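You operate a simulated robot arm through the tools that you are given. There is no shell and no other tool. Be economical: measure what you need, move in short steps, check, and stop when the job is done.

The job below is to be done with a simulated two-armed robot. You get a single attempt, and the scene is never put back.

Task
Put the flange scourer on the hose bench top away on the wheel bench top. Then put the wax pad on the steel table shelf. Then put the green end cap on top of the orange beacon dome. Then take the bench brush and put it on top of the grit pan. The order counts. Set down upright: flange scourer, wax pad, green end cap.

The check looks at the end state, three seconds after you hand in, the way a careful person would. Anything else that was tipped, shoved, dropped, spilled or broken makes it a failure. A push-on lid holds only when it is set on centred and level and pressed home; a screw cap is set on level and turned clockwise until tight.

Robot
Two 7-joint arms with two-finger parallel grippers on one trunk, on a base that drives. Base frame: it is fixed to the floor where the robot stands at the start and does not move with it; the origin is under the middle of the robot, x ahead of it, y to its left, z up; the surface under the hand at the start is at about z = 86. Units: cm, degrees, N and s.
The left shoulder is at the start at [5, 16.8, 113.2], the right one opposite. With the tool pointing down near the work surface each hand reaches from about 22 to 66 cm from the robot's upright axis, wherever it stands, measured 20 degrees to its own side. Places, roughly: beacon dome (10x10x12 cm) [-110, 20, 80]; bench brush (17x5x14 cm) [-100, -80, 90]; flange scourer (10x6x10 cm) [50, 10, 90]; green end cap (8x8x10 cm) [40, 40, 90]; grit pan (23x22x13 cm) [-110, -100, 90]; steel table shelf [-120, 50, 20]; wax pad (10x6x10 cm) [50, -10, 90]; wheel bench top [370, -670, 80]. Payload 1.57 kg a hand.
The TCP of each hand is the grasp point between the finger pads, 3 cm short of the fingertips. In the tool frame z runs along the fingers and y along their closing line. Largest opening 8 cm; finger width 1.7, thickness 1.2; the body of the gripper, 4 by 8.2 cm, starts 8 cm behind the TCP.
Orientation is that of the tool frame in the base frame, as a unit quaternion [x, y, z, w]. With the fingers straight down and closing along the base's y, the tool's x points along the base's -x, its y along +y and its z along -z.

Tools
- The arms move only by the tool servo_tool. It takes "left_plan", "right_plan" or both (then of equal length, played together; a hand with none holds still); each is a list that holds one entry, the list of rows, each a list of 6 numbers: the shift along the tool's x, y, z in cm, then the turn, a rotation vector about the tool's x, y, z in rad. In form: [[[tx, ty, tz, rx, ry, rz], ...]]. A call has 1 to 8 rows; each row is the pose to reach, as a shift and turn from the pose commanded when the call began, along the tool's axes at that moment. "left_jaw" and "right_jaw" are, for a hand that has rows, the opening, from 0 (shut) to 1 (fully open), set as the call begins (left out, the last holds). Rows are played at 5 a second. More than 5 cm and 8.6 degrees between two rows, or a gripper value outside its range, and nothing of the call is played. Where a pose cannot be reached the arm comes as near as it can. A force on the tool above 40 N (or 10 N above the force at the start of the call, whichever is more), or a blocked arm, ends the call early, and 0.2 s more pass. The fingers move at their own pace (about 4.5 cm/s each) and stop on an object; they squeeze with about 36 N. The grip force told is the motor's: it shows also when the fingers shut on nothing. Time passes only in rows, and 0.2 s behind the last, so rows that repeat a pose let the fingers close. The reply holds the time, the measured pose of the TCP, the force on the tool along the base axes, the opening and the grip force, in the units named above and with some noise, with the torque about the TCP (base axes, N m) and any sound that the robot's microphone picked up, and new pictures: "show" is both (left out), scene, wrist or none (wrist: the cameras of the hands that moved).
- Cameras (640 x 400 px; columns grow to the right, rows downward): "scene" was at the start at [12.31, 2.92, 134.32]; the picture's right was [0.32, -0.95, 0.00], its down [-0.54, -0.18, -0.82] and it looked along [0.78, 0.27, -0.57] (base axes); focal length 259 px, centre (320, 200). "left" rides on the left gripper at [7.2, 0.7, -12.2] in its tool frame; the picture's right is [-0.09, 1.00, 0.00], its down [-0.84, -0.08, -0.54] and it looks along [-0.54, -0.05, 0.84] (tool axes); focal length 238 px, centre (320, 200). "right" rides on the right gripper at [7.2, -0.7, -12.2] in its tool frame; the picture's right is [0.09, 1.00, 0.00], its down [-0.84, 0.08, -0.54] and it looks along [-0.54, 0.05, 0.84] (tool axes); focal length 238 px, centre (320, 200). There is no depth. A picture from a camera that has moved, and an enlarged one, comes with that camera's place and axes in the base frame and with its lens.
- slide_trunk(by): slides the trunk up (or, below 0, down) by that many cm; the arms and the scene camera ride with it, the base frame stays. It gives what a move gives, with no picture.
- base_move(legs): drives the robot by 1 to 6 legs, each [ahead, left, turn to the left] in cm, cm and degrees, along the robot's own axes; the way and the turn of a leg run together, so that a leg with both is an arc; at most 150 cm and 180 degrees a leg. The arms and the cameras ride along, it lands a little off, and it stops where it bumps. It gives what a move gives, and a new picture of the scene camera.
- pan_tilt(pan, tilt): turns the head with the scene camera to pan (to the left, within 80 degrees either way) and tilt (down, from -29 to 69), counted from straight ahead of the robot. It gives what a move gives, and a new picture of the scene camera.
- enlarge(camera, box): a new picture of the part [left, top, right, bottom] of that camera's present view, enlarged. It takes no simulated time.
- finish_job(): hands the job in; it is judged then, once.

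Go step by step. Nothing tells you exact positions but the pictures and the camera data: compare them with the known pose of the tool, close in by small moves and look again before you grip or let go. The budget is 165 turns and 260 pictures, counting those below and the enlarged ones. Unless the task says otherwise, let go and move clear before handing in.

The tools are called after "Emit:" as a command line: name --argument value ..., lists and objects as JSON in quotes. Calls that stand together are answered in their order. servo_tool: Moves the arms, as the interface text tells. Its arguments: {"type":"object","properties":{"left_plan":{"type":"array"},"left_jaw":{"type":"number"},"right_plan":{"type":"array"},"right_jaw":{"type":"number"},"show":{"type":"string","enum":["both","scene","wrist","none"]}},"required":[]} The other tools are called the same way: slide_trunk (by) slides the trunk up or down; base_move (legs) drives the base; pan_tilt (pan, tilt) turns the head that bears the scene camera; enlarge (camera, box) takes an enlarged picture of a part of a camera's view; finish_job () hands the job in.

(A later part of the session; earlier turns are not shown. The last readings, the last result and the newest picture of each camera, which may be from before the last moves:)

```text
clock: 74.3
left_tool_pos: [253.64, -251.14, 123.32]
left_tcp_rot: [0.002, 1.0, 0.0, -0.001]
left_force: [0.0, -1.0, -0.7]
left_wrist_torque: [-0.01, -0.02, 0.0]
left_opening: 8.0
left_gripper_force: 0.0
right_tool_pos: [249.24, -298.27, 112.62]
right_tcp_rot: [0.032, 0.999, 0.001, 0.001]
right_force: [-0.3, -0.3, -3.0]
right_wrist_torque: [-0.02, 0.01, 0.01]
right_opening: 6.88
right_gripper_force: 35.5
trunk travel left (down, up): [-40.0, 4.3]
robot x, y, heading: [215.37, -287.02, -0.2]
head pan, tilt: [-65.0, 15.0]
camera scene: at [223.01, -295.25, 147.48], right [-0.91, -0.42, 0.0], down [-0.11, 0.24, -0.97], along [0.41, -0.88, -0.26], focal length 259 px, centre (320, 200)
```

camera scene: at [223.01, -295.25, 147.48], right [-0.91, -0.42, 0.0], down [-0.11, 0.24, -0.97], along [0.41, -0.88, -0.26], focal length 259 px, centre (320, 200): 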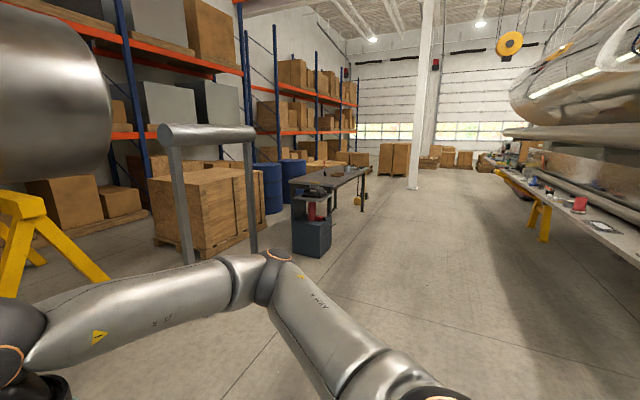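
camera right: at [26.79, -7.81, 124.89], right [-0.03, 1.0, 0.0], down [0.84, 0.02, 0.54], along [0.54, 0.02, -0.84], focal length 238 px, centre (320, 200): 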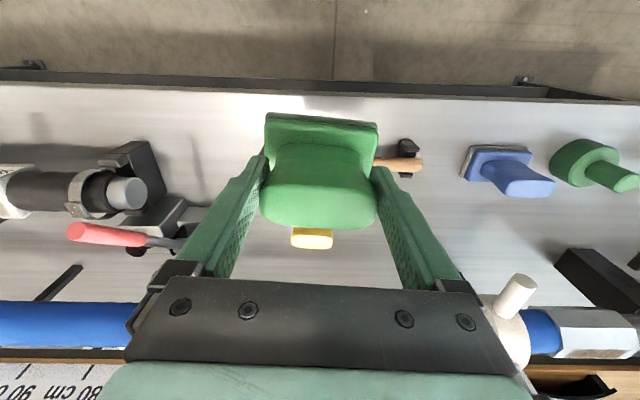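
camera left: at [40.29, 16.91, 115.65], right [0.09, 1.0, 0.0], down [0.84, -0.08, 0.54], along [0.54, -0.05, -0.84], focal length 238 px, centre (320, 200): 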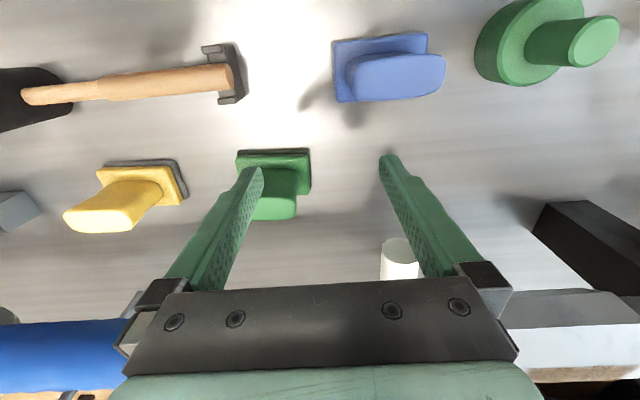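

The wheel bench is the dark table running from about y=-590 to -746 with its west edge near x=333. I'll strafe down beside it.

Emit:
base_move --legs '[[0, -150, 0.5], [0, -150, 0.5], [0, -75, 0]]'

Emit:
pan_tilt --pan 0 --tilt 25

```text
clock: 107.2
left_tool_pos: [252.7, -628.37, 123.24]
left_tcp_rot: [0.011, 1.0, 0.0, -0.001]
left_force: [0.2, 0.1, 0.1]
left_wrist_torque: [0.01, 0.02, -0.02]
left_opening: 8.03
left_gripper_force: 0.1
right_tool_pos: [247.43, -675.27, 112.56]
right_tcp_rot: [0.041, 0.999, 0.001, 0.001]
right_force: [0.0, 0.4, -1.9]
right_wrist_torque: [0.01, 0.01, 0.02]
right_opening: 6.87
right_gripper_force: 36.1
trunk travel left (down, up): [-40.0, 4.3]
robot x, y, heading: [213.42, -663.25, -1.3]
head pan, tilt: [-65.0, 15.0]
camera scene: at [221.17, -671.84, 147.48], right [-0.92, -0.4, 0.0], down [-0.1, 0.24, -0.97], along [0.39, -0.88, -0.26], focal length 259 px, centre (320, 200)
```

scene: 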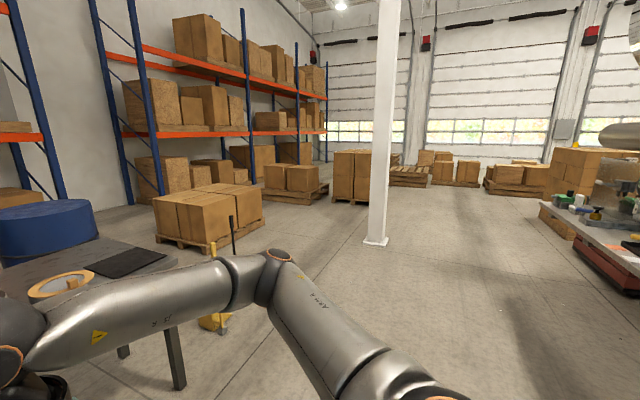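

```text
clock: 108.6
left_tool_pos: [252.72, -628.29, 123.24]
left_tcp_rot: [0.01, 1.0, 0.0, 0.0]
left_force: [-0.8, 0.6, 0.0]
left_wrist_torque: [-0.02, 0.03, 0.02]
left_opening: 7.97
left_gripper_force: 0.0
right_tool_pos: [247.21, -675.25, 112.53]
right_tcp_rot: [0.041, 0.999, 0.001, 0.001]
right_force: [-0.4, -0.2, -1.8]
right_wrist_torque: [0.01, 0.03, 0.03]
right_opening: 6.86
right_gripper_force: 35.8
trunk travel left (down, up): [-40.0, 4.3]
robot x, y, heading: [213.43, -663.18, -1.4]
head pan, tilt: [0.0, 25.0]
camera scene: at [226.62, -663.49, 145.86], right [-0.02, -1.0, 0.0], down [-0.42, 0.01, -0.91], along [0.91, -0.02, -0.42], focal length 259 px, centre (320, 200)
```

scene: 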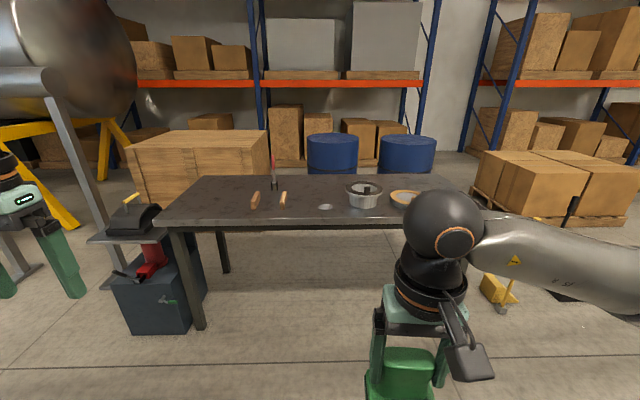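

There is free top at the bench's left part near (356,-607). I'll drive up to it.

Emit:
base_move --legs '[[0, 66, 1.4], [80, 0, 0]]'

Emit:
pan_tilt --pan 0 --tilt 50

```text
clock: 118.7
left_tool_pos: [331.19, -560.42, 123.31]
left_tcp_rot: [-0.004, 1.0, -0.001, 0.0]
left_force: [0.1, 0.4, 1.2]
left_wrist_torque: [0.01, 0.0, 0.0]
left_opening: 7.99
left_gripper_force: 0.2
right_tool_pos: [327.11, -607.46, 112.51]
right_tcp_rot: [0.026, 1.0, 0.001, 0.0]
right_force: [0.6, 0.2, -2.4]
right_wrist_torque: [-0.03, 0.03, 0.0]
right_opening: 6.87
right_gripper_force: 36.0
trunk travel left (down, up): [-40.0, 4.3]
robot x, y, heading: [293.35, -596.57, 0.5]
head pan, tilt: [0.0, 25.0]
camera scene: at [306.16, -596.31, 145.86], right [0.01, -1.0, 0.0], down [-0.42, 0.0, -0.91], along [0.91, 0.01, -0.42], focal length 259 px, centre (320, 200)
```

scene: 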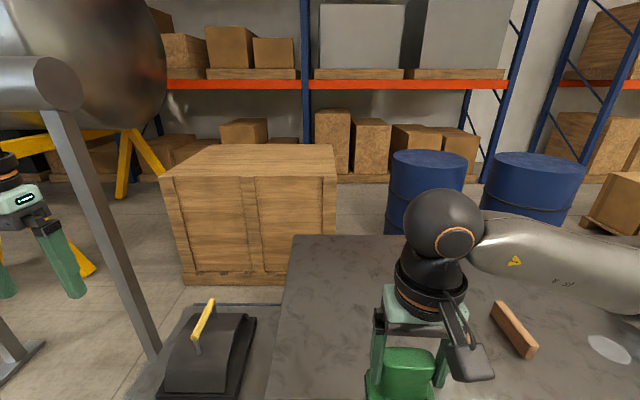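

```text
clock: 119.6
left_tool_pos: [331.16, -560.35, 123.22]
left_tcp_rot: [-0.004, 1.0, -0.001, -0.001]
left_force: [0.1, 0.3, 0.5]
left_wrist_torque: [0.03, -0.02, -0.01]
left_opening: 7.99
left_gripper_force: 0.0
right_tool_pos: [327.15, -607.61, 112.55]
right_tcp_rot: [0.027, 1.0, 0.001, 0.001]
right_force: [0.2, -0.7, -1.4]
right_wrist_torque: [0.03, 0.04, 0.01]
right_opening: 6.89
right_gripper_force: 35.6
trunk travel left (down, up): [-40.0, 4.3]
robot x, y, heading: [293.28, -596.44, 0.3]
head pan, tilt: [0.0, 50.0]
camera scene: at [304.62, -596.32, 142.12], right [0.01, -1.0, 0.0], down [-0.77, -0.01, -0.64], along [0.64, 0.0, -0.77], focal length 259 px, centre (320, 200)
```

scene: 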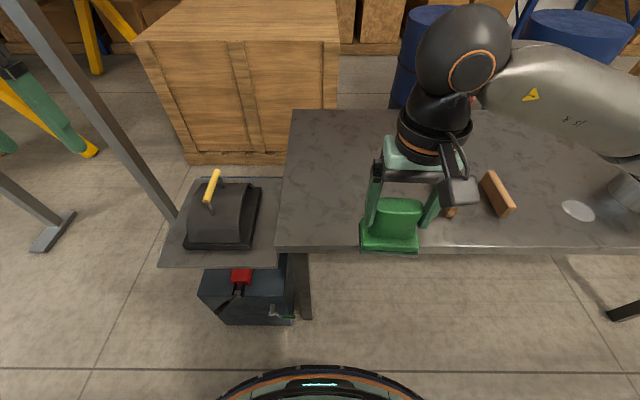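

Emit:
base_move --legs '[[10, 0, 0]]'

Emit:
servo_tool --right_plan '[[[-4, 0, 0, 0, 0, 0], [-8, 0, 0, 0, 0, 0], [-12, 0, 2, 0, 0, 0], [-16, 0, 4, 0, 0, 0], [-18, 0, 8, 0, 0, 0], [-18, 0, 12, 0, 0, 0], [-18, 0, 14, 0, 0, 0]]]'

```text
clock: 120.7
left_tool_pos: [340.79, -560.3, 123.2]
left_tcp_rot: [-0.004, 1.0, 0.0, 0.001]
left_force: [0.8, -0.1, -0.4]
left_wrist_torque: [0.0, 0.07, 0.02]
left_opening: 8.03
left_gripper_force: 0.1
right_tool_pos: [336.78, -607.42, 112.53]
right_tcp_rot: [0.026, 1.0, 0.001, 0.0]
right_force: [0.9, -0.2, -3.3]
right_wrist_torque: [0.01, 0.03, 0.01]
right_opening: 6.89
right_gripper_force: 35.9
trunk travel left (down, up): [-40.0, 4.3]
robot x, y, heading: [302.41, -596.65, 0.6]
head pan, tilt: [0.0, 50.0]
camera scene: at [314.3, -596.24, 142.1], right [0.01, -1.0, 0.0], down [-0.77, -0.01, -0.64], along [0.64, 0.0, -0.77], focal length 259 px, centre (320, 200)
```

scene: 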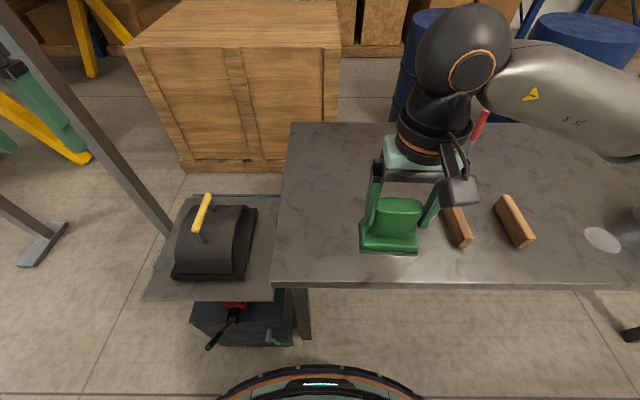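

```text
clock: 122.3
left_tool_pos: [340.65, -560.21, 123.2]
left_tcp_rot: [-0.004, 1.0, -0.001, 0.0]
left_force: [0.6, 0.6, -0.2]
left_wrist_torque: [-0.01, -0.06, 0.02]
left_opening: 8.01
left_gripper_force: 0.0
right_tool_pos: [354.53, -608.15, 98.71]
right_tcp_rot: [0.025, 1.0, 0.001, 0.001]
right_force: [-0.7, 1.0, -2.6]
right_wrist_torque: [0.02, 0.03, -0.04]
right_opening: 6.88
right_gripper_force: 35.5
trunk travel left (down, up): [-40.0, 4.3]
robot x, y, heading: [302.34, -596.53, 0.2]
head pan, tilt: [0.0, 50.0]
camera scene: at [314.22, -596.25, 142.11], right [0.01, -1.0, 0.0], down [-0.77, -0.01, -0.64], along [0.64, 0.0, -0.77], focal length 259 px, centre (320, 200)
camera right: at [347.41, -608.7, 110.98], right [-0.04, 1.0, 0.0], down [0.84, 0.03, 0.54], along [0.54, 0.02, -0.84], focal length 238 px, centre (320, 200)
```

scene: 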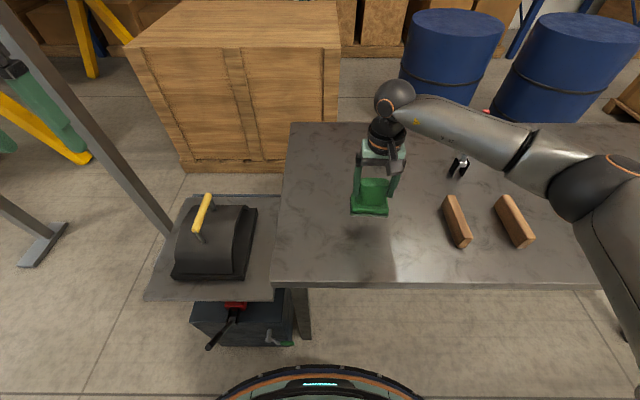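
right: 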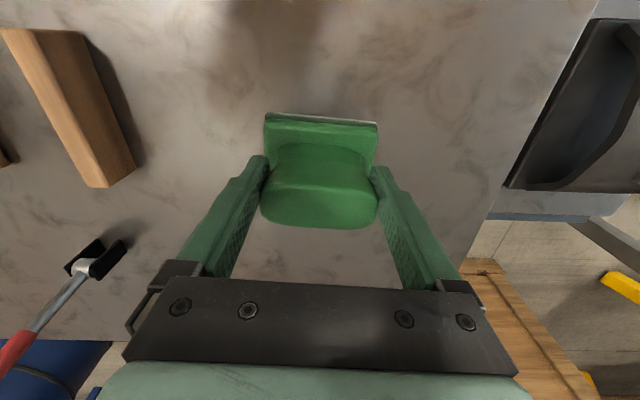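

The scourer is above clear top. I'll lower it until it touches.

Emit:
servo_tool --right_plan '[[[0, 0, 3, 0, 0, 0], [0, 0, 6, 0, 0, 0], [0, 0, 8, 0, 0, 0], [0, 0, 9, 0, 0, 0], [0, 0, 9.4, 0, 0, 0], [0, 0, 9.8, 0, 0, 0], [0, 0, 10.2, 0, 0, 0], [0, 0, 10.6, 0, 0, 0]]]' --show "wrist"

```text
clock: 123.5
left_tool_pos: [340.59, -560.2, 123.27]
left_tcp_rot: [-0.004, 1.0, 0.0, 0.001]
left_force: [0.5, -0.3, -1.0]
left_wrist_torque: [-0.02, 0.02, -0.01]
left_opening: 7.99
left_gripper_force: 0.0
right_tool_pos: [354.9, -608.15, 89.98]
right_tcp_rot: [0.026, 1.0, 0.002, 0.005]
right_force: [-7.1, 0.2, 16.1]
right_wrist_torque: [-0.9, 0.2, -0.39]
right_opening: 6.92
right_gripper_force: 35.8
trunk travel left (down, up): [-40.0, 4.3]
robot x, y, heading: [302.32, -596.71, 0.1]
head pan, tilt: [0.0, 50.0]
stopped in row 6 (right hand): the force on the tool passed its limit at 42 N (the readings are from after the stop); the commanded pose is now the measured one
camera right: at [347.55, -608.55, 102.25], right [-0.04, 1.0, 0.0], down [0.83, 0.03, 0.55], along [0.55, 0.03, -0.83], focal length 238 px, centre (320, 200)
```

right: 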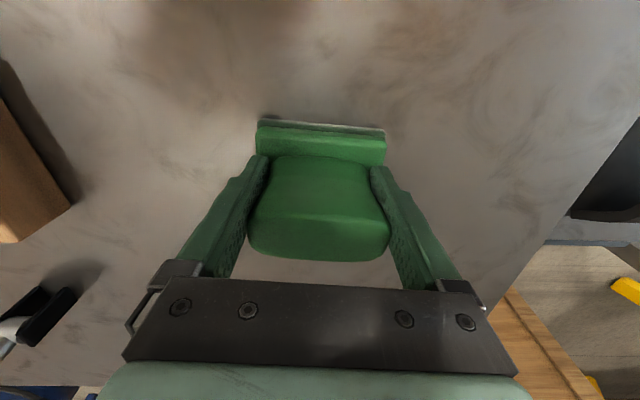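

Contact made. I'll ease slightly and open.

Emit:
servo_tool --right_plan '[[[0, 0, -0.2, 0, 0, 0], [0, 0, -0.2, 0, 0, 0]]]' --show "none"

Emit:
enlarge --camera "scene" --box '[280, 120, 480, 245]'

```text
clock: 124.1
left_tool_pos: [340.54, -560.12, 123.25]
left_tcp_rot: [-0.004, 1.0, 0.0, 0.001]
left_force: [0.1, 0.1, 0.3]
left_wrist_torque: [-0.01, -0.01, 0.03]
left_opening: 7.99
left_gripper_force: 0.0
right_tool_pos: [354.89, -608.05, 89.99]
right_tcp_rot: [0.026, 1.0, 0.003, 0.005]
right_force: [-3.0, 1.8, 8.2]
right_wrist_torque: [-0.38, -0.07, -0.16]
right_opening: 6.87
right_gripper_force: 36.2
trunk travel left (down, up): [-40.0, 4.3]
robot x, y, heading: [302.47, -596.7, 0.6]
head pan, tilt: [0.0, 50.0]
```

```text
3.20 times, centred on (380, 182) of scene
camera zoom: at [314.08, -596.19, 142.12], right [0.01, -1.0, 0.0], down [-0.77, -0.01, -0.64], along [0.64, 0.0, -0.77], focal length 828 px, centre (128, 256)
```

zoom: 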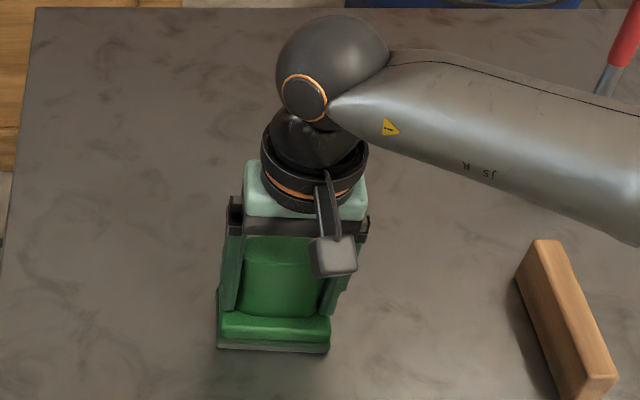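

Standing flat. I'll open and rise straight up.

Emit:
servo_tool --right_plan '[[[0, 0, -0.1, 0, 0, 0], [0, 0, -0.1, 0, 0, 0], [0, 0, -0.1, 0, 0, 0], [0, 0, -2, 0, 0, 0], [0, 0, -5, 0, 0, 0], [0, 0, -9, 0, 0, 0], [0, 0, -13, 0, 0, 0], [0, 0, -17, 0, 0, 0]]]' --right_jaw 1

```text
clock: 125.9
left_tool_pos: [340.71, -560.24, 123.26]
left_tcp_rot: [-0.004, 1.0, 0.0, 0.001]
left_force: [-0.3, -0.3, -0.4]
left_wrist_torque: [0.01, -0.01, -0.02]
left_opening: 7.99
left_gripper_force: 0.0
right_tool_pos: [354.96, -608.05, 107.18]
right_tcp_rot: [0.026, 1.0, 0.003, 0.005]
right_force: [-0.2, -0.1, -0.7]
right_wrist_torque: [0.03, 0.02, 0.0]
right_opening: 7.99
right_gripper_force: 0.1
trunk travel left (down, up): [-40.0, 4.3]
robot x, y, heading: [302.69, -596.46, 0.4]
head pan, tilt: [0.0, 50.0]
camera scene: at [314.16, -596.21, 142.11], right [0.01, -1.0, 0.0], down [-0.77, -0.01, -0.64], along [0.64, 0.0, -0.77], focal length 259 px, centre (320, 200)
camera right: at [347.53, -608.44, 119.36], right [-0.04, 1.0, 0.0], down [0.83, 0.03, 0.55], along [0.55, 0.03, -0.83], focal length 238 px, centre (320, 200)
```

scene: 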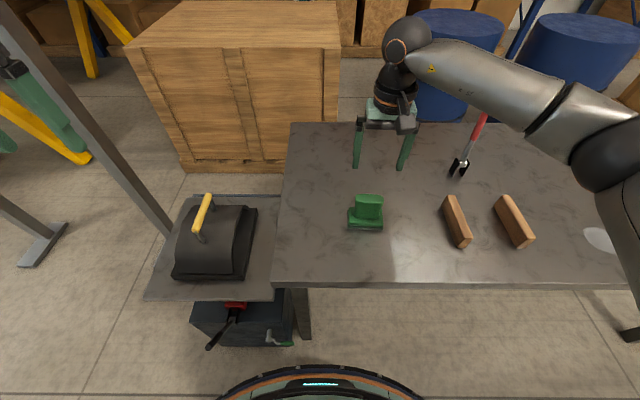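
right: 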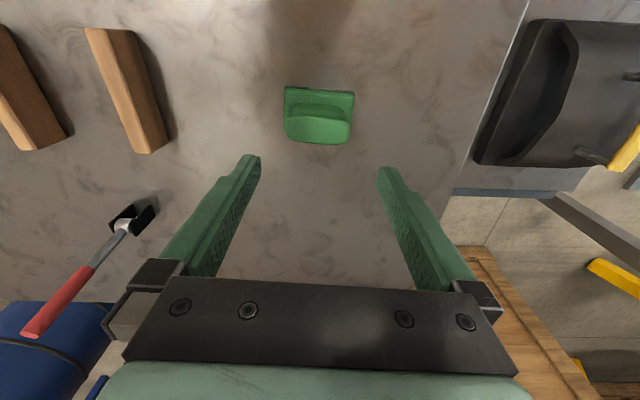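

The scourer stands upright on the wheel bench. I'll retract and go back.

Emit:
servo_tool --right_plan '[[[4, 0, -2, 0, 0, -0.03], [8, 0, -4, 0, 0, -0.05], [12, -1, -5, 0, 0, -0.05], [16, -3, -5, 0, 0, -0.05], [18, -5, -5, 0, 0, -0.05]]]' --show "none"

Emit:
base_move --legs '[[-90, 0, 0], [0, 150, 0], [0, 150, 0], [0, 10, 0]]'

```text
clock: 127.1
left_tool_pos: [340.62, -560.46, 123.3]
left_tcp_rot: [-0.004, 1.0, 0.0, 0.0]
left_force: [0.8, -1.0, 0.1]
left_wrist_torque: [0.02, 0.02, 0.0]
left_opening: 7.99
left_gripper_force: 0.0
right_tool_pos: [336.41, -612.39, 111.78]
right_tcp_rot: [0.002, 1.0, 0.002, 0.004]
right_force: [-0.1, 0.0, 0.0]
right_wrist_torque: [0.01, 0.0, 0.01]
right_opening: 8.01
right_gripper_force: 0.1
trunk travel left (down, up): [-40.0, 4.3]
robot x, y, heading: [302.76, -596.18, 0.4]
head pan, tilt: [0.0, 50.0]
```

```text
clock: 158.8
left_tool_pos: [241.68, -251.45, 123.31]
left_tcp_rot: [-0.014, 1.0, 0.0, 0.001]
left_force: [-0.1, -0.2, -0.2]
left_wrist_torque: [0.0, 0.01, 0.0]
left_opening: 7.97
left_gripper_force: 0.2
right_tool_pos: [238.42, -303.47, 111.89]
right_tcp_rot: [-0.008, 1.0, 0.002, 0.005]
right_force: [-0.7, -0.1, 0.4]
right_wrist_torque: [-0.03, 0.0, -0.01]
right_opening: 8.02
right_gripper_force: 0.0
trunk travel left (down, up): [-40.0, 4.3]
robot x, y, heading: [204.12, -288.02, 1.7]
head pan, tilt: [0.0, 50.0]
camera scene: at [215.89, -287.9, 142.11], right [0.03, -1.0, 0.0], down [-0.77, -0.02, -0.64], along [0.64, 0.02, -0.77], focal length 259 px, centre (320, 200)
```

scene: 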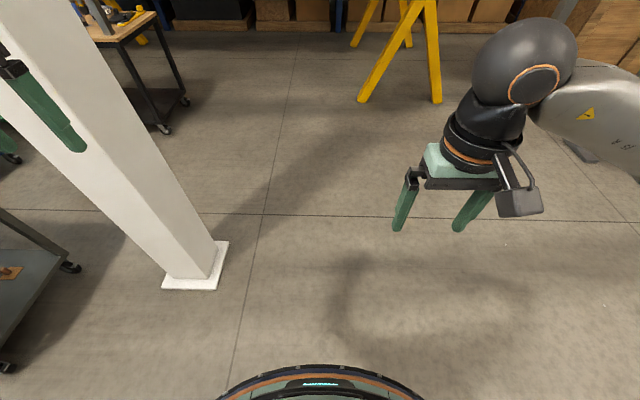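

I'll back along the aisle, then strafe left to the hose bench.

Emit:
base_move --legs '[[-120, 2, -1.7], [-119, 0, 0]]'

Emit:
base_move --legs '[[0, 150, 0.3], [0, 145, 0]]'

```text
clock: 170.5
left_tool_pos: [2.49, -250.35, 123.21]
left_tcp_rot: [0.003, 1.0, 0.0, 0.001]
left_force: [-0.9, -0.1, 0.3]
left_wrist_torque: [0.0, 0.0, -0.03]
left_opening: 8.01
left_gripper_force: 0.0
right_tool_pos: [-2.68, -302.31, 111.81]
right_tcp_rot: [0.011, 1.0, 0.002, 0.005]
right_force: [-0.6, 0.1, -0.6]
right_wrist_torque: [0.0, -0.01, -0.02]
right_opening: 7.98
right_gripper_force: 0.1
trunk travel left (down, up): [-40.0, 4.3]
robot x, y, heading: [-36.44, -285.78, -0.6]
head pan, tilt: [0.0, 50.0]
camera scene: at [-24.62, -285.96, 142.12], right [-0.01, -1.0, 0.0], down [-0.77, 0.01, -0.64], along [0.64, -0.01, -0.77], focal length 259 px, centre (320, 200)
```

scene: 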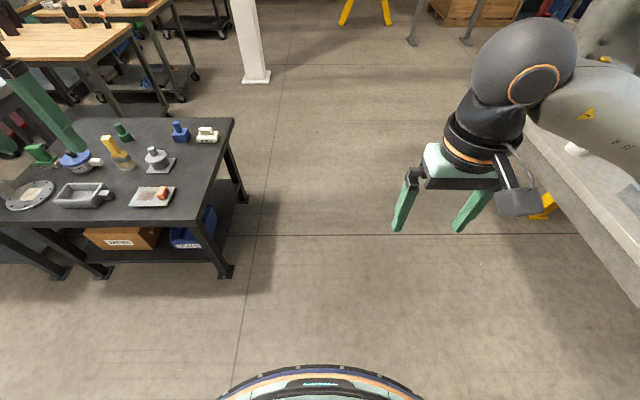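

```text
clock: 196.3
left_tool_pos: [7.55, 44.44, 123.22]
left_tcp_rot: [0.005, 1.0, 0.0, 0.001]
left_force: [-0.4, 0.5, 0.2]
left_wrist_torque: [-0.01, 0.0, 0.03]
left_opening: 8.02
left_gripper_force: 0.1
right_tool_pos: [2.19, -7.45, 111.84]
right_tcp_rot: [0.01, 1.0, 0.003, 0.005]
right_force: [-0.6, 0.2, 0.0]
right_wrist_torque: [0.03, 0.02, 0.03]
right_opening: 7.99
right_gripper_force: 0.0
trunk travel left (down, up): [-40.0, 4.3]
robot x, y, heading: [-31.33, 9.17, -0.5]
head pan, tilt: [0.0, 50.0]
camera scene: at [-19.71, 9.0, 142.11], right [-0.01, -1.0, 0.0], down [-0.77, 0.01, -0.64], along [0.64, -0.01, -0.77], focal length 259 px, centre (320, 200)
```

scene: 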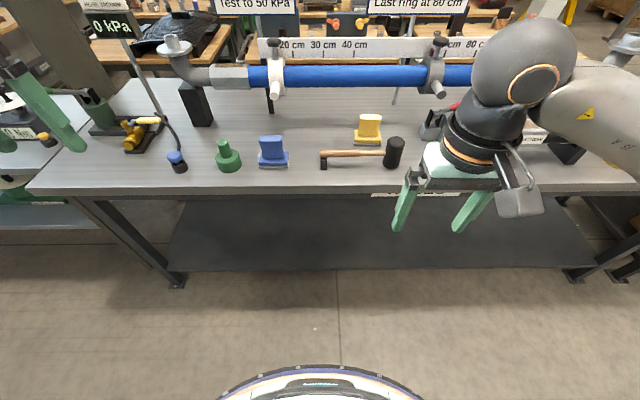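

I'm back at the hose bench. The shelf is low under the steel table, so I'll take the wax pad with the tool pitched 45° forward (fingers still closing along y) so that the arm can stay out from under the table top. I'll pitch the right hand first.

Emit:
servo_tool --right_plan '[[[-2.5, 0, -0.5, 0, -0.13, 0], [-5, 0, -1, 0, -0.26, 0], [-7.5, 0, -1.5, 0, -0.39, 0], [-10, 0, -2, 0, -0.52, 0], [-12.5, 0, -2, 0, -0.65, 0], [-15, 0, -2, 0, -0.785, 0], [-15, 0, -2, 0, -0.785, 0]]]' --show "wrist"

Emit:
enlarge --camera "scene" --box '[200, 80, 460, 230]'

```text
clock: 197.9
left_tool_pos: [7.56, 44.49, 123.27]
left_tcp_rot: [0.006, 1.0, 0.0, 0.0]
left_force: [-0.9, -0.8, 0.8]
left_wrist_torque: [0.0, -0.05, 0.0]
left_opening: 7.99
left_gripper_force: 0.1
right_tool_pos: [17.19, -7.85, 113.84]
right_tcp_rot: [0.011, 0.922, -0.002, 0.387]
right_force: [0.2, 0.2, 0.0]
right_wrist_torque: [0.02, 0.03, 0.0]
right_opening: 8.01
right_gripper_force: 0.0
trunk travel left (down, up): [-40.0, 4.3]
robot x, y, heading: [-31.47, 8.8, -0.7]
head pan, tilt: [0.0, 50.0]
camera right: at [3.43, -8.35, 117.33], right [-0.04, 1.0, -0.06], down [0.2, 0.07, 0.98], along [0.98, 0.03, -0.2], focal length 238 px, centre (320, 200)
```

right: 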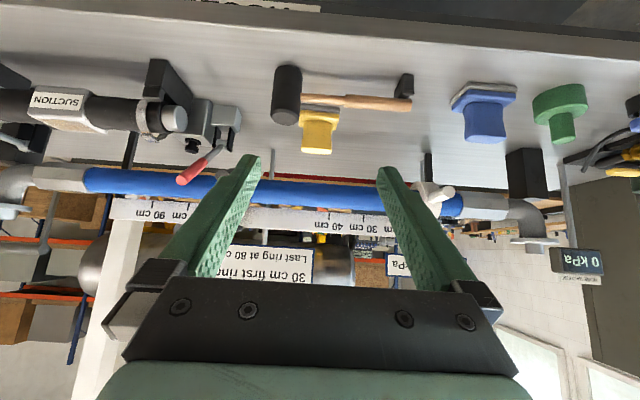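

```text
2.46 times, centred on (330, 155) of scene
camera zoom: at [-19.72, 9.01, 142.12], right [-0.01, -1.0, 0.0], down [-0.77, 0.01, -0.64], along [0.64, -0.01, -0.77], focal length 637 px, centre (295, 311)
```

zoom: 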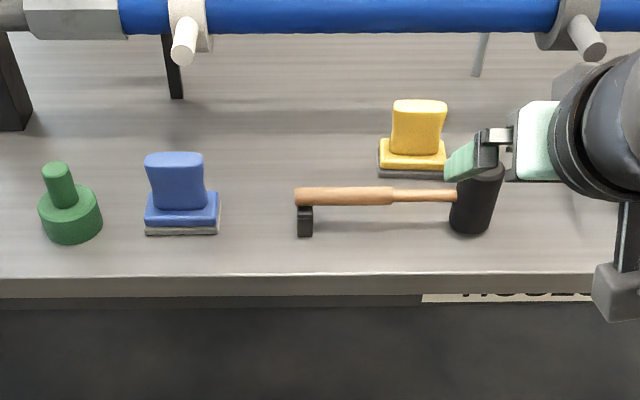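

I'll ease the pitch to about 34° to keep clear of the hammer head, then drive up.

Emit:
servo_tool --right_plan '[[[0, 0, 0, 0, 0.09, 0], [0, 0, 0, 0, 0.185, 0]]]' --show "none"

Emit:
base_move --legs '[[25, 0, 0.5]]'

```text
clock: 198.5
left_tool_pos: [7.62, 44.44, 123.35]
left_tcp_rot: [0.005, 1.0, 0.0, 0.001]
left_force: [-0.3, -0.3, -0.1]
left_wrist_torque: [0.03, -0.01, 0.0]
left_opening: 8.02
left_gripper_force: 0.1
right_tool_pos: [17.17, -7.83, 113.86]
right_tcp_rot: [0.01, 0.954, 0.0, 0.299]
right_force: [0.3, 0.1, -0.4]
right_wrist_torque: [0.0, -0.03, 0.0]
right_opening: 8.01
right_gripper_force: 0.1
trunk travel left (down, up): [-40.0, 4.3]
robot x, y, heading: [-31.5, 9.43, -0.9]
head pan, tilt: [0.0, 50.0]
```

```text
clock: 200.3
left_tool_pos: [32.4, 44.31, 123.24]
left_tcp_rot: [0.003, 1.0, 0.001, -0.001]
left_force: [-0.5, 0.2, -0.9]
left_wrist_torque: [0.01, 0.03, 0.01]
left_opening: 7.99
left_gripper_force: 0.1
right_tool_pos: [42.25, -7.85, 113.88]
right_tcp_rot: [0.009, 0.954, -0.001, 0.3]
right_force: [0.1, 0.2, 0.3]
right_wrist_torque: [-0.01, 0.04, 0.01]
right_opening: 8.02
right_gripper_force: 0.1
trunk travel left (down, up): [-40.0, 4.3]
robot x, y, heading: [-6.39, 8.95, -0.6]
head pan, tilt: [0.0, 50.0]
camera scene: at [5.34, 8.81, 142.11], right [-0.01, -1.0, 0.0], down [-0.77, 0.01, -0.64], along [0.64, 0.0, -0.77], focal length 259 px, centre (320, 200)
```

scene: 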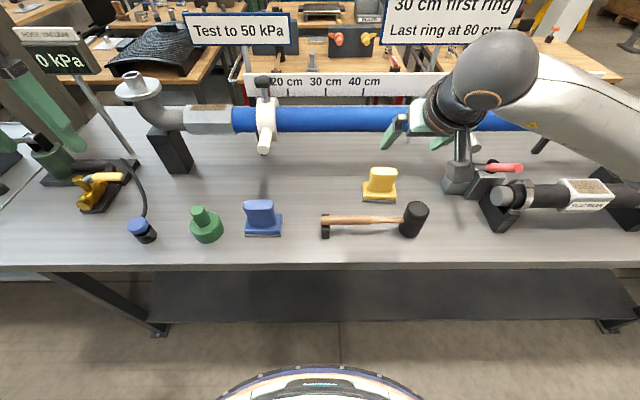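

Emit:
servo_tool --right_plan '[[[0.5, -0.1, 4, 0, 0, 0], [1, -0.1, 8, 0, 0, 0], [1.5, -0.1, 11, 0, 0, 0], [1.9, -0.1, 14, 0, 0, 0], [1.9, -0.1, 14, 0, 0, 0]]]' --show "both"

```text
clock: 201.5
left_tool_pos: [32.34, 44.27, 123.15]
left_tcp_rot: [0.003, 1.0, 0.001, 0.001]
left_force: [-0.2, -0.6, -0.3]
left_wrist_torque: [0.01, -0.01, 0.03]
left_opening: 7.99
left_gripper_force: 0.1
right_tool_pos: [48.58, -8.03, 101.23]
right_tcp_rot: [0.008, 0.954, 0.0, 0.3]
right_force: [-0.4, 0.3, 0.6]
right_wrist_torque: [0.03, -0.03, 0.02]
right_opening: 8.0
right_gripper_force: 0.1
trunk travel left (down, up): [-40.0, 4.3]
robot x, y, heading: [-6.55, 9.03, -0.5]
head pan, tilt: [0.0, 50.0]
camera scene: at [5.25, 8.81, 142.12], right [-0.01, -1.0, 0.0], down [-0.77, 0.01, -0.64], along [0.64, 0.0, -0.77], focal length 259 px, centre (320, 200)
camera right: at [35.67, -8.51, 107.25], right [-0.06, 1.0, -0.05], down [0.38, 0.07, 0.92], along [0.92, 0.04, -0.38], focal length 238 px, centre (320, 200)
```

scene: 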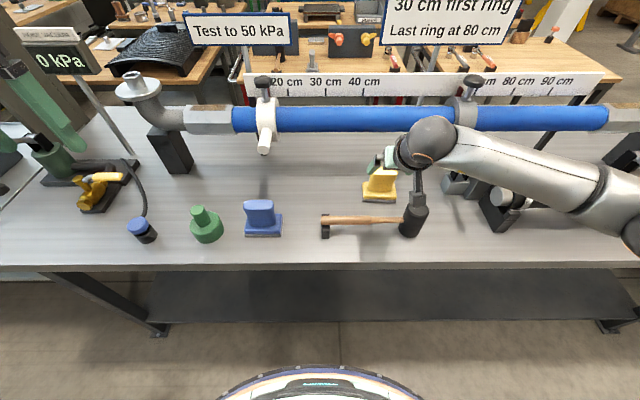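
right: 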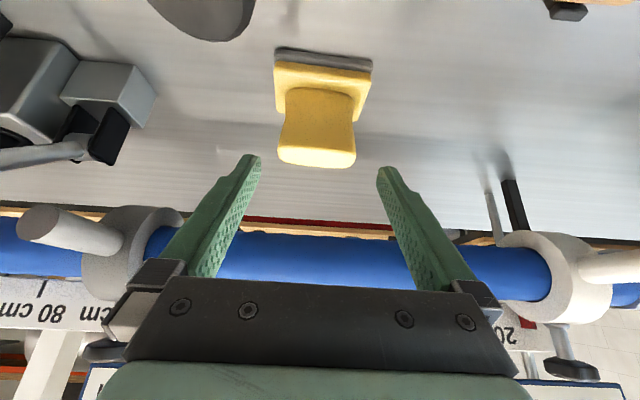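

Aligned. I'll advance onto the handle.

Emit:
servo_tool --right_plan '[[[0.3, -0.1, 2, 0, 0, 0], [0.6, -0.2, 4, 0, 0, 0], [0.9, -0.2, 6, 0, 0, 0], [0.9, -0.2, 7.5, 0, 0, 0], [0.9, -0.2, 7.5, 0, 0, 0]]]' --show "both"

```text
clock: 202.7
left_tool_pos: [32.3, 44.32, 123.28]
left_tcp_rot: [0.003, 1.0, 0.001, 0.0]
left_force: [0.4, -0.1, 0.2]
left_wrist_torque: [0.0, -0.02, 0.03]
left_opening: 8.02
left_gripper_force: 0.0
right_tool_pos: [52.22, -8.28, 94.6]
right_tcp_rot: [0.009, 0.954, -0.001, 0.3]
right_force: [0.1, 1.0, 0.6]
right_wrist_torque: [-0.01, 0.05, -0.03]
right_opening: 8.04
right_gripper_force: 0.1
trunk travel left (down, up): [-40.0, 4.3]
robot x, y, heading: [-6.46, 9.01, -0.4]
head pan, tilt: [0.0, 50.0]
camera scene: at [5.26, 8.81, 142.12], right [-0.01, -1.0, 0.0], down [-0.77, 0.01, -0.64], along [0.64, 0.0, -0.77], focal length 259 px, centre (320, 200)
camera right: at [39.27, -8.84, 100.62], right [-0.06, 1.0, -0.05], down [0.38, 0.07, 0.92], along [0.92, 0.04, -0.38], focal length 238 px, centre (320, 200)
```

scene: 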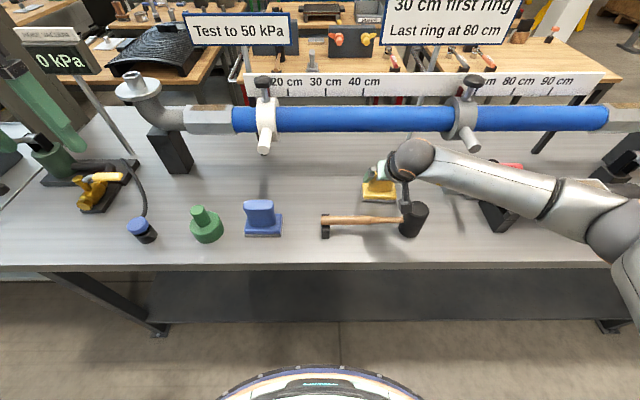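
right: 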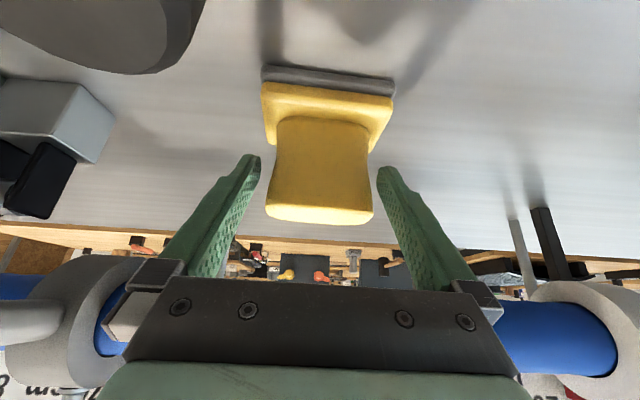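

Emit:
servo_tool --right_plan '[[[0, 0, 0, 0, 0, 0], [0, 0, 0, 0, 0, 0], [0, 0, 0, 0, 0, 0], [-0.8, 0, -1.2, 0, 0, 0], [-1.7, 0, -2.4, 0, 0, 0], [-1.7, 0, -2.4, 0, 0, 0]]]' --right_jaw 0 --show "both"

```text
clock: 204.1
left_tool_pos: [32.37, 44.32, 123.2]
left_tcp_rot: [0.003, 1.0, 0.001, 0.001]
left_force: [-0.6, 0.4, -0.5]
left_wrist_torque: [0.0, 0.02, -0.05]
left_opening: 8.01
left_gripper_force: 0.1
right_tool_pos: [52.21, -8.38, 97.65]
right_tcp_rot: [0.01, 0.954, -0.001, 0.299]
right_force: [0.0, 1.1, -2.7]
right_wrist_torque: [0.01, 0.03, -0.01]
right_opening: 6.89
right_gripper_force: 36.4
trunk travel left (down, up): [-40.0, 4.3]
robot x, y, heading: [-6.27, 8.64, -0.6]
head pan, tilt: [0.0, 50.0]
camera scene: at [5.3, 8.8, 142.11], right [-0.01, -1.0, 0.0], down [-0.77, 0.01, -0.64], along [0.64, 0.0, -0.77], focal length 259 px, centre (320, 200)
camera right: at [39.39, -8.84, 103.65], right [-0.06, 1.0, -0.05], down [0.38, 0.07, 0.92], along [0.92, 0.04, -0.38], focal length 238 px, centre (320, 200)
```

scene: 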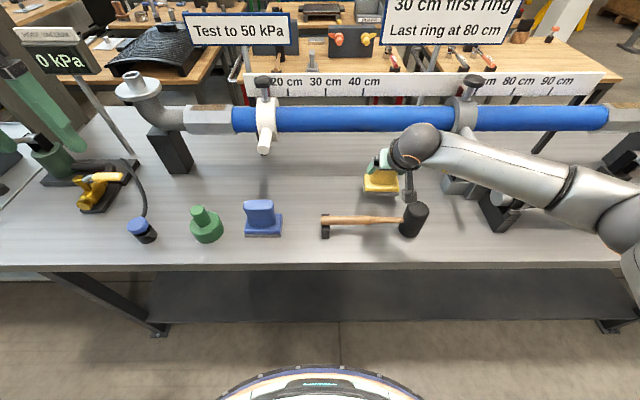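
right: 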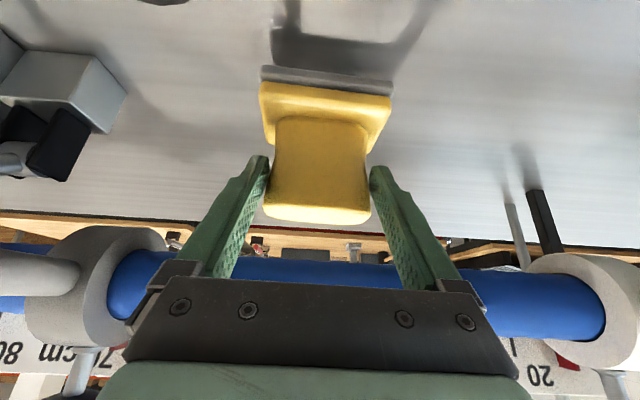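

Wax pad held. Lift and retract.

Emit:
servo_tool --right_plan '[[[-2.5, 0, -3.6, 0, 0, 0], [-5, 0, -7.2, 0, 0, 0], [-7.5, 0, -10.8, 0, 0, 0], [-6, 0, -13, 0, 0, 0], [-3, 0, -15, 0, 0, 0], [0, 0, -17, 0, 0, 0], [2, -1, -18, 0, 0, 0]]]' --show "none"

Emit:
base_move --legs '[[-32, 0, 0.5]]'

```text
clock: 205.7
left_tool_pos: [32.33, 44.24, 123.22]
left_tcp_rot: [0.003, 1.0, 0.0, 0.002]
left_force: [0.9, 0.3, -0.3]
left_wrist_torque: [0.01, -0.01, 0.02]
left_opening: 7.98
left_gripper_force: 0.0
right_tool_pos: [40.47, -9.24, 111.17]
right_tcp_rot: [0.009, 0.954, 0.0, 0.301]
right_force: [-0.3, 0.1, -2.3]
right_wrist_torque: [0.01, 0.05, 0.0]
right_opening: 6.87
right_gripper_force: 35.9
trunk travel left (down, up): [-40.0, 4.3]
robot x, y, heading: [-6.68, 8.85, -0.4]
head pan, tilt: [0.0, 50.0]
```

```text
clock: 207.9
left_tool_pos: [-0.11, 44.71, 123.28]
left_tcp_rot: [0.001, 1.0, 0.0, 0.001]
left_force: [-0.3, -1.3, 0.3]
left_wrist_torque: [-0.03, 0.02, 0.0]
left_opening: 7.99
left_gripper_force: 0.0
right_tool_pos: [8.29, -8.72, 111.29]
right_tcp_rot: [0.005, 0.954, 0.0, 0.3]
right_force: [-1.2, 0.0, -1.8]
right_wrist_torque: [0.02, 0.01, -0.01]
right_opening: 6.87
right_gripper_force: 35.8
trunk travel left (down, up): [-40.0, 4.3]
robot x, y, heading: [-38.67, 8.98, -0.3]
head pan, tilt: [0.0, 50.0]
camera scene: at [-26.95, 9.01, 142.12], right [0.0, -1.0, 0.0], down [-0.77, 0.0, -0.64], along [0.64, 0.0, -0.77], focal length 259 px, centre (320, 200)
```

scene: 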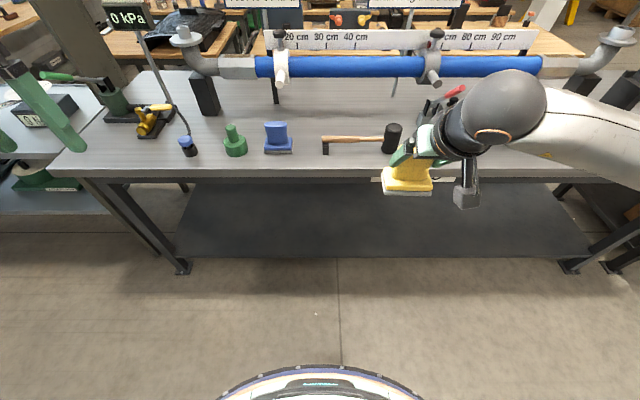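

I'll turn toward the steel table, first half way to look.

Emit:
base_move --legs '[[0, 0, -110]]'

Emit:
pan_tilt --pan -60 --tilt 40

```text
clock: 212.9
left_tool_pos: [-18.26, -39.67, 123.27]
left_tcp_rot: [0.821, 0.571, 0.0, -0.001]
left_force: [-0.1, -0.4, -0.4]
left_wrist_torque: [0.01, 0.0, -0.01]
left_opening: 7.99
left_gripper_force: 0.1
right_tool_pos: [-71.46, -28.75, 111.26]
right_tcp_rot: [0.787, 0.539, -0.246, 0.171]
right_force: [0.7, -0.3, -1.6]
right_wrist_torque: [0.06, -0.02, 0.0]
right_opening: 6.83
right_gripper_force: 36.1
trunk travel left (down, up): [-40.0, 4.3]
robot x, y, heading: [-38.59, 9.1, -110.6]
head pan, tilt: [0.0, 50.0]
camera scene: at [-42.71, -1.95, 142.11], right [-0.94, 0.35, 0.0], down [0.27, 0.72, -0.64], along [-0.22, -0.6, -0.77], focal length 259 px, centre (320, 200)
```

scene: 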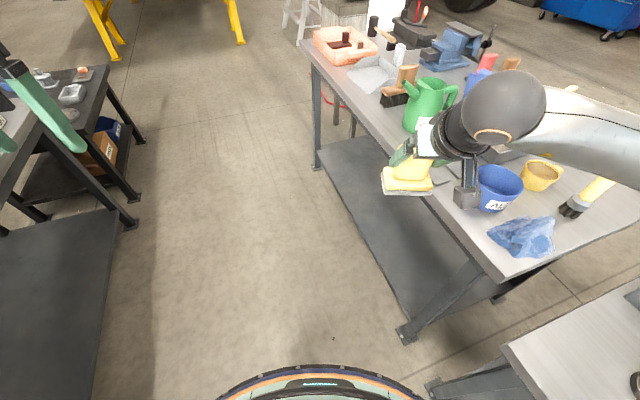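

```text
clock: 214.2
left_tool_pos: [-18.42, -39.63, 123.24]
left_tcp_rot: [0.821, 0.571, 0.0, 0.0]
left_force: [0.5, -0.5, -0.1]
left_wrist_torque: [0.01, 0.0, -0.01]
left_opening: 8.01
left_gripper_force: 0.1
right_tool_pos: [-71.63, -28.83, 111.19]
right_tcp_rot: [0.787, 0.54, -0.246, 0.171]
right_force: [0.2, -0.1, -2.5]
right_wrist_torque: [0.05, -0.04, -0.02]
right_opening: 6.88
right_gripper_force: 35.8
trunk travel left (down, up): [-40.0, 4.3]
robot x, y, heading: [-39.14, 8.71, -110.4]
head pan, tilt: [-60.0, 40.0]
camera scene: at [-48.4, 3.84, 143.53], right [-0.17, 0.99, 0.0], down [0.63, 0.11, -0.77], along [-0.76, -0.13, -0.64], focal length 259 px, centre (320, 200)
```

scene: 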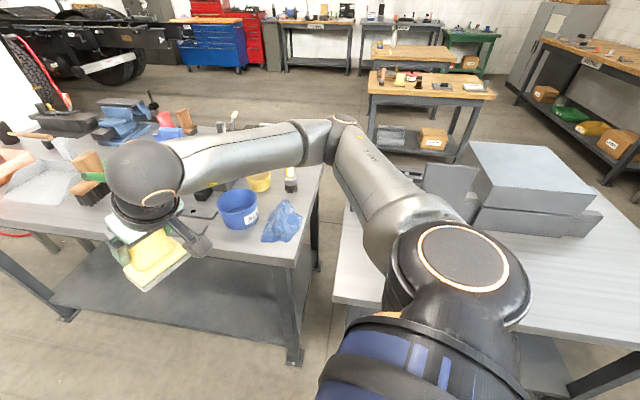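

The steel table is the right-hand one, with its grey box. I'll step away a bit and turn to face it.

Emit:
base_move --legs '[[-6, 17, 0], [0, 0, -70]]'

Emit:
pan_tilt --pan 0 --tilt 40

```text
clock: 219.4
left_tool_pos: [-59.65, -26.5, 123.26]
left_tcp_rot: [1.0, -0.011, 0.0, 0.001]
left_force: [0.4, 0.1, -0.1]
left_wrist_torque: [0.02, -0.01, -0.04]
left_opening: 8.0
left_gripper_force: 0.1
right_tool_pos: [-66.81, 27.16, 111.21]
right_tcp_rot: [0.954, -0.015, -0.3, -0.003]
right_force: [-0.2, 0.3, -2.5]
right_wrist_torque: [0.02, -0.05, -0.01]
right_opening: 6.85
right_gripper_force: 35.7
trunk travel left (down, up): [-40.0, 4.3]
robot x, y, heading: [-20.68, 8.8, 178.7]
head pan, tilt: [-60.0, 40.0]
camera scene: at [-28.49, 16.01, 143.53], right [0.88, 0.48, 0.0], down [0.31, -0.56, -0.77], along [-0.37, 0.67, -0.64], focal length 259 px, centre (320, 200)
```

scene: 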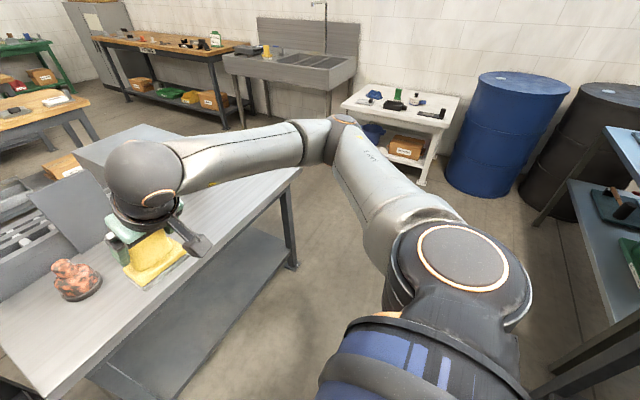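

```text
clock: 220.7
left_tool_pos: [-59.51, -26.41, 123.14]
left_tcp_rot: [1.0, -0.011, -0.001, 0.0]
left_force: [-0.8, -0.4, 0.7]
left_wrist_torque: [-0.02, 0.02, 0.0]
left_opening: 8.01
left_gripper_force: 0.0
right_tool_pos: [-66.88, 27.11, 111.2]
right_tcp_rot: [0.954, -0.016, -0.3, -0.003]
right_force: [0.3, 1.2, -2.6]
right_wrist_torque: [0.03, -0.06, -0.03]
right_opening: 6.86
right_gripper_force: 36.0
trunk travel left (down, up): [-40.0, 4.3]
robot x, y, heading: [-20.13, 8.27, 179.1]
head pan, tilt: [0.0, 40.0]
camera scene: at [-32.9, 8.74, 143.53], right [0.02, 1.0, 0.0], down [0.64, -0.01, -0.77], along [-0.77, 0.02, -0.64], focal length 259 px, centre (320, 200)
```

scene: 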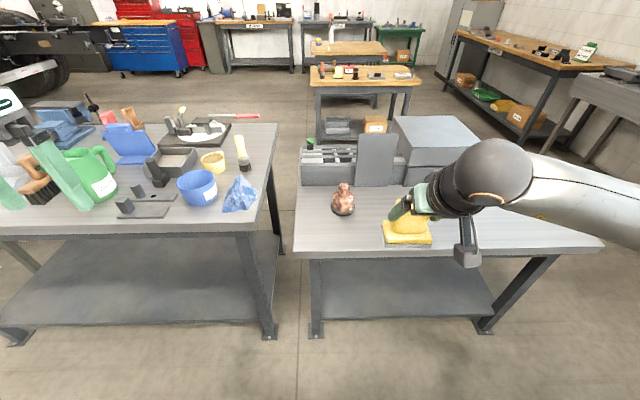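

The steel table's shelf (front edge about x=-92, z≈20) is empty, and the table edge is at x≈-85. Plan: raise the left hand, lower the trunk, set the right hand low in front, then drive it in under the top.

Emit:
servo_tool --left_plan '[[[2, 0, -4, 0, 0, 0], [4, 0, -8, 0, 0, 0], [6, 0, -12, 0, 0, 0], [7, 0, -16, 0, 0, 0]]]' --show "none"

Emit:
base_move --legs '[[0, -18, 0.9]]'

Emit:
slide_trunk --by -30

```text
clock: 221.7
left_tool_pos: [-52.33, -26.55, 139.37]
left_tcp_rot: [1.0, -0.011, 0.0, 0.001]
left_force: [0.3, -0.2, -0.1]
left_wrist_torque: [-0.06, 0.0, 0.0]
left_opening: 8.02
left_gripper_force: 0.0
right_tool_pos: [-66.8, 27.25, 111.1]
right_tcp_rot: [0.954, -0.016, -0.3, -0.002]
right_force: [0.8, 0.6, -2.4]
right_wrist_torque: [-0.02, -0.05, 0.04]
right_opening: 6.87
right_gripper_force: 35.8
trunk travel left (down, up): [-40.0, 4.3]
robot x, y, heading: [-20.55, 7.98, 178.4]
head pan, tilt: [0.0, 40.0]
```

```text
clock: 223.9
left_tool_pos: [-51.74, -9.06, 139.22]
left_tcp_rot: [1.0, -0.005, 0.0, 0.0]
left_force: [0.3, 0.2, 0.0]
left_wrist_torque: [-0.03, -0.02, 0.02]
left_opening: 8.0
left_gripper_force: 0.1
right_tool_pos: [-66.78, 44.75, 111.25]
right_tcp_rot: [0.954, -0.011, -0.3, -0.001]
right_force: [0.0, -0.4, -1.9]
right_wrist_torque: [0.02, -0.05, -0.02]
right_opening: 6.85
right_gripper_force: 36.5
trunk travel left (down, up): [-40.0, 4.3]
robot x, y, heading: [-19.97, 26.34, 179.1]
head pan, tilt: [0.0, 40.0]
camera scene: at [-32.59, 26.63, 143.53], right [0.01, 1.0, 0.0], down [0.64, -0.01, -0.77], along [-0.77, 0.01, -0.64], focal length 259 px, centre (320, 200)
```

scene: 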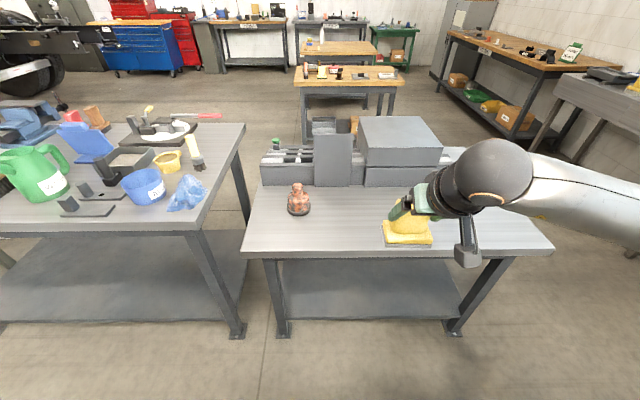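

```text
clock: 226.9
left_tool_pos: [-51.72, -9.07, 109.29]
left_tcp_rot: [1.0, -0.005, 0.0, 0.0]
left_force: [-0.2, -0.4, 0.4]
left_wrist_torque: [0.0, -0.01, 0.0]
left_opening: 7.99
left_gripper_force: 0.0
right_tool_pos: [-66.66, 44.68, 81.29]
right_tcp_rot: [0.954, -0.011, -0.3, -0.001]
right_force: [-0.1, 1.3, -2.3]
right_wrist_torque: [0.01, -0.07, 0.01]
right_opening: 6.82
right_gripper_force: 35.6
trunk travel left (down, up): [-10.0, 34.3]
robot x, y, heading: [-19.94, 25.97, 179.2]
head pan, tilt: [0.0, 40.0]
```

Emit:
servo_tool --right_plan '[[[2.3, 0, 3.9, 0, 0, 0], [4.6, 0, 7.8, 0, 0, 0], [6.9, 0, 11.7, 0, 0, 0], [9.2, 0, 15.6, 0, 0, 0], [11.5, 0, 19.5, 0, 0, 0], [13.8, 0, 23.4, 0, 0, 0]]]' --show "scene"

```text
clock: 228.3
left_tool_pos: [-51.64, -9.04, 109.25]
left_tcp_rot: [1.0, -0.006, 0.001, 0.0]
left_force: [0.1, -0.3, -0.1]
left_wrist_torque: [-0.04, -0.02, 0.0]
left_opening: 8.03
left_gripper_force: 0.0
right_tool_pos: [-68.68, 44.57, 54.25]
right_tcp_rot: [0.954, -0.011, -0.3, -0.002]
right_force: [0.6, 0.2, -2.1]
right_wrist_torque: [0.0, -0.07, -0.01]
right_opening: 6.88
right_gripper_force: 35.8
trunk travel left (down, up): [-10.0, 34.3]
robot x, y, heading: [-20.18, 26.63, 179.3]
head pan, tilt: [0.0, 40.0]
camera scene: at [-32.59, 26.6, 113.53], right [0.01, 1.0, 0.0], down [0.64, -0.01, -0.77], along [-0.77, 0.01, -0.64], focal length 259 px, centre (320, 200)
```

scene: 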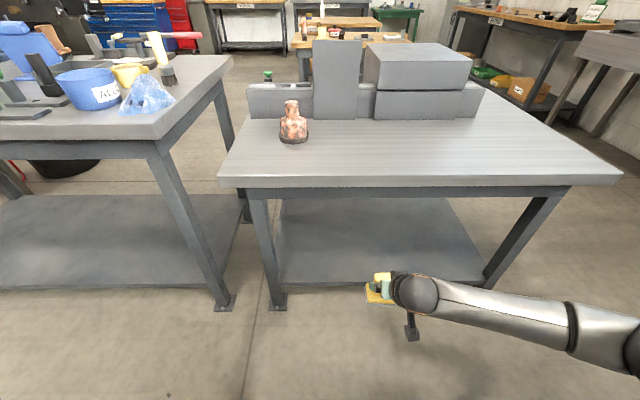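

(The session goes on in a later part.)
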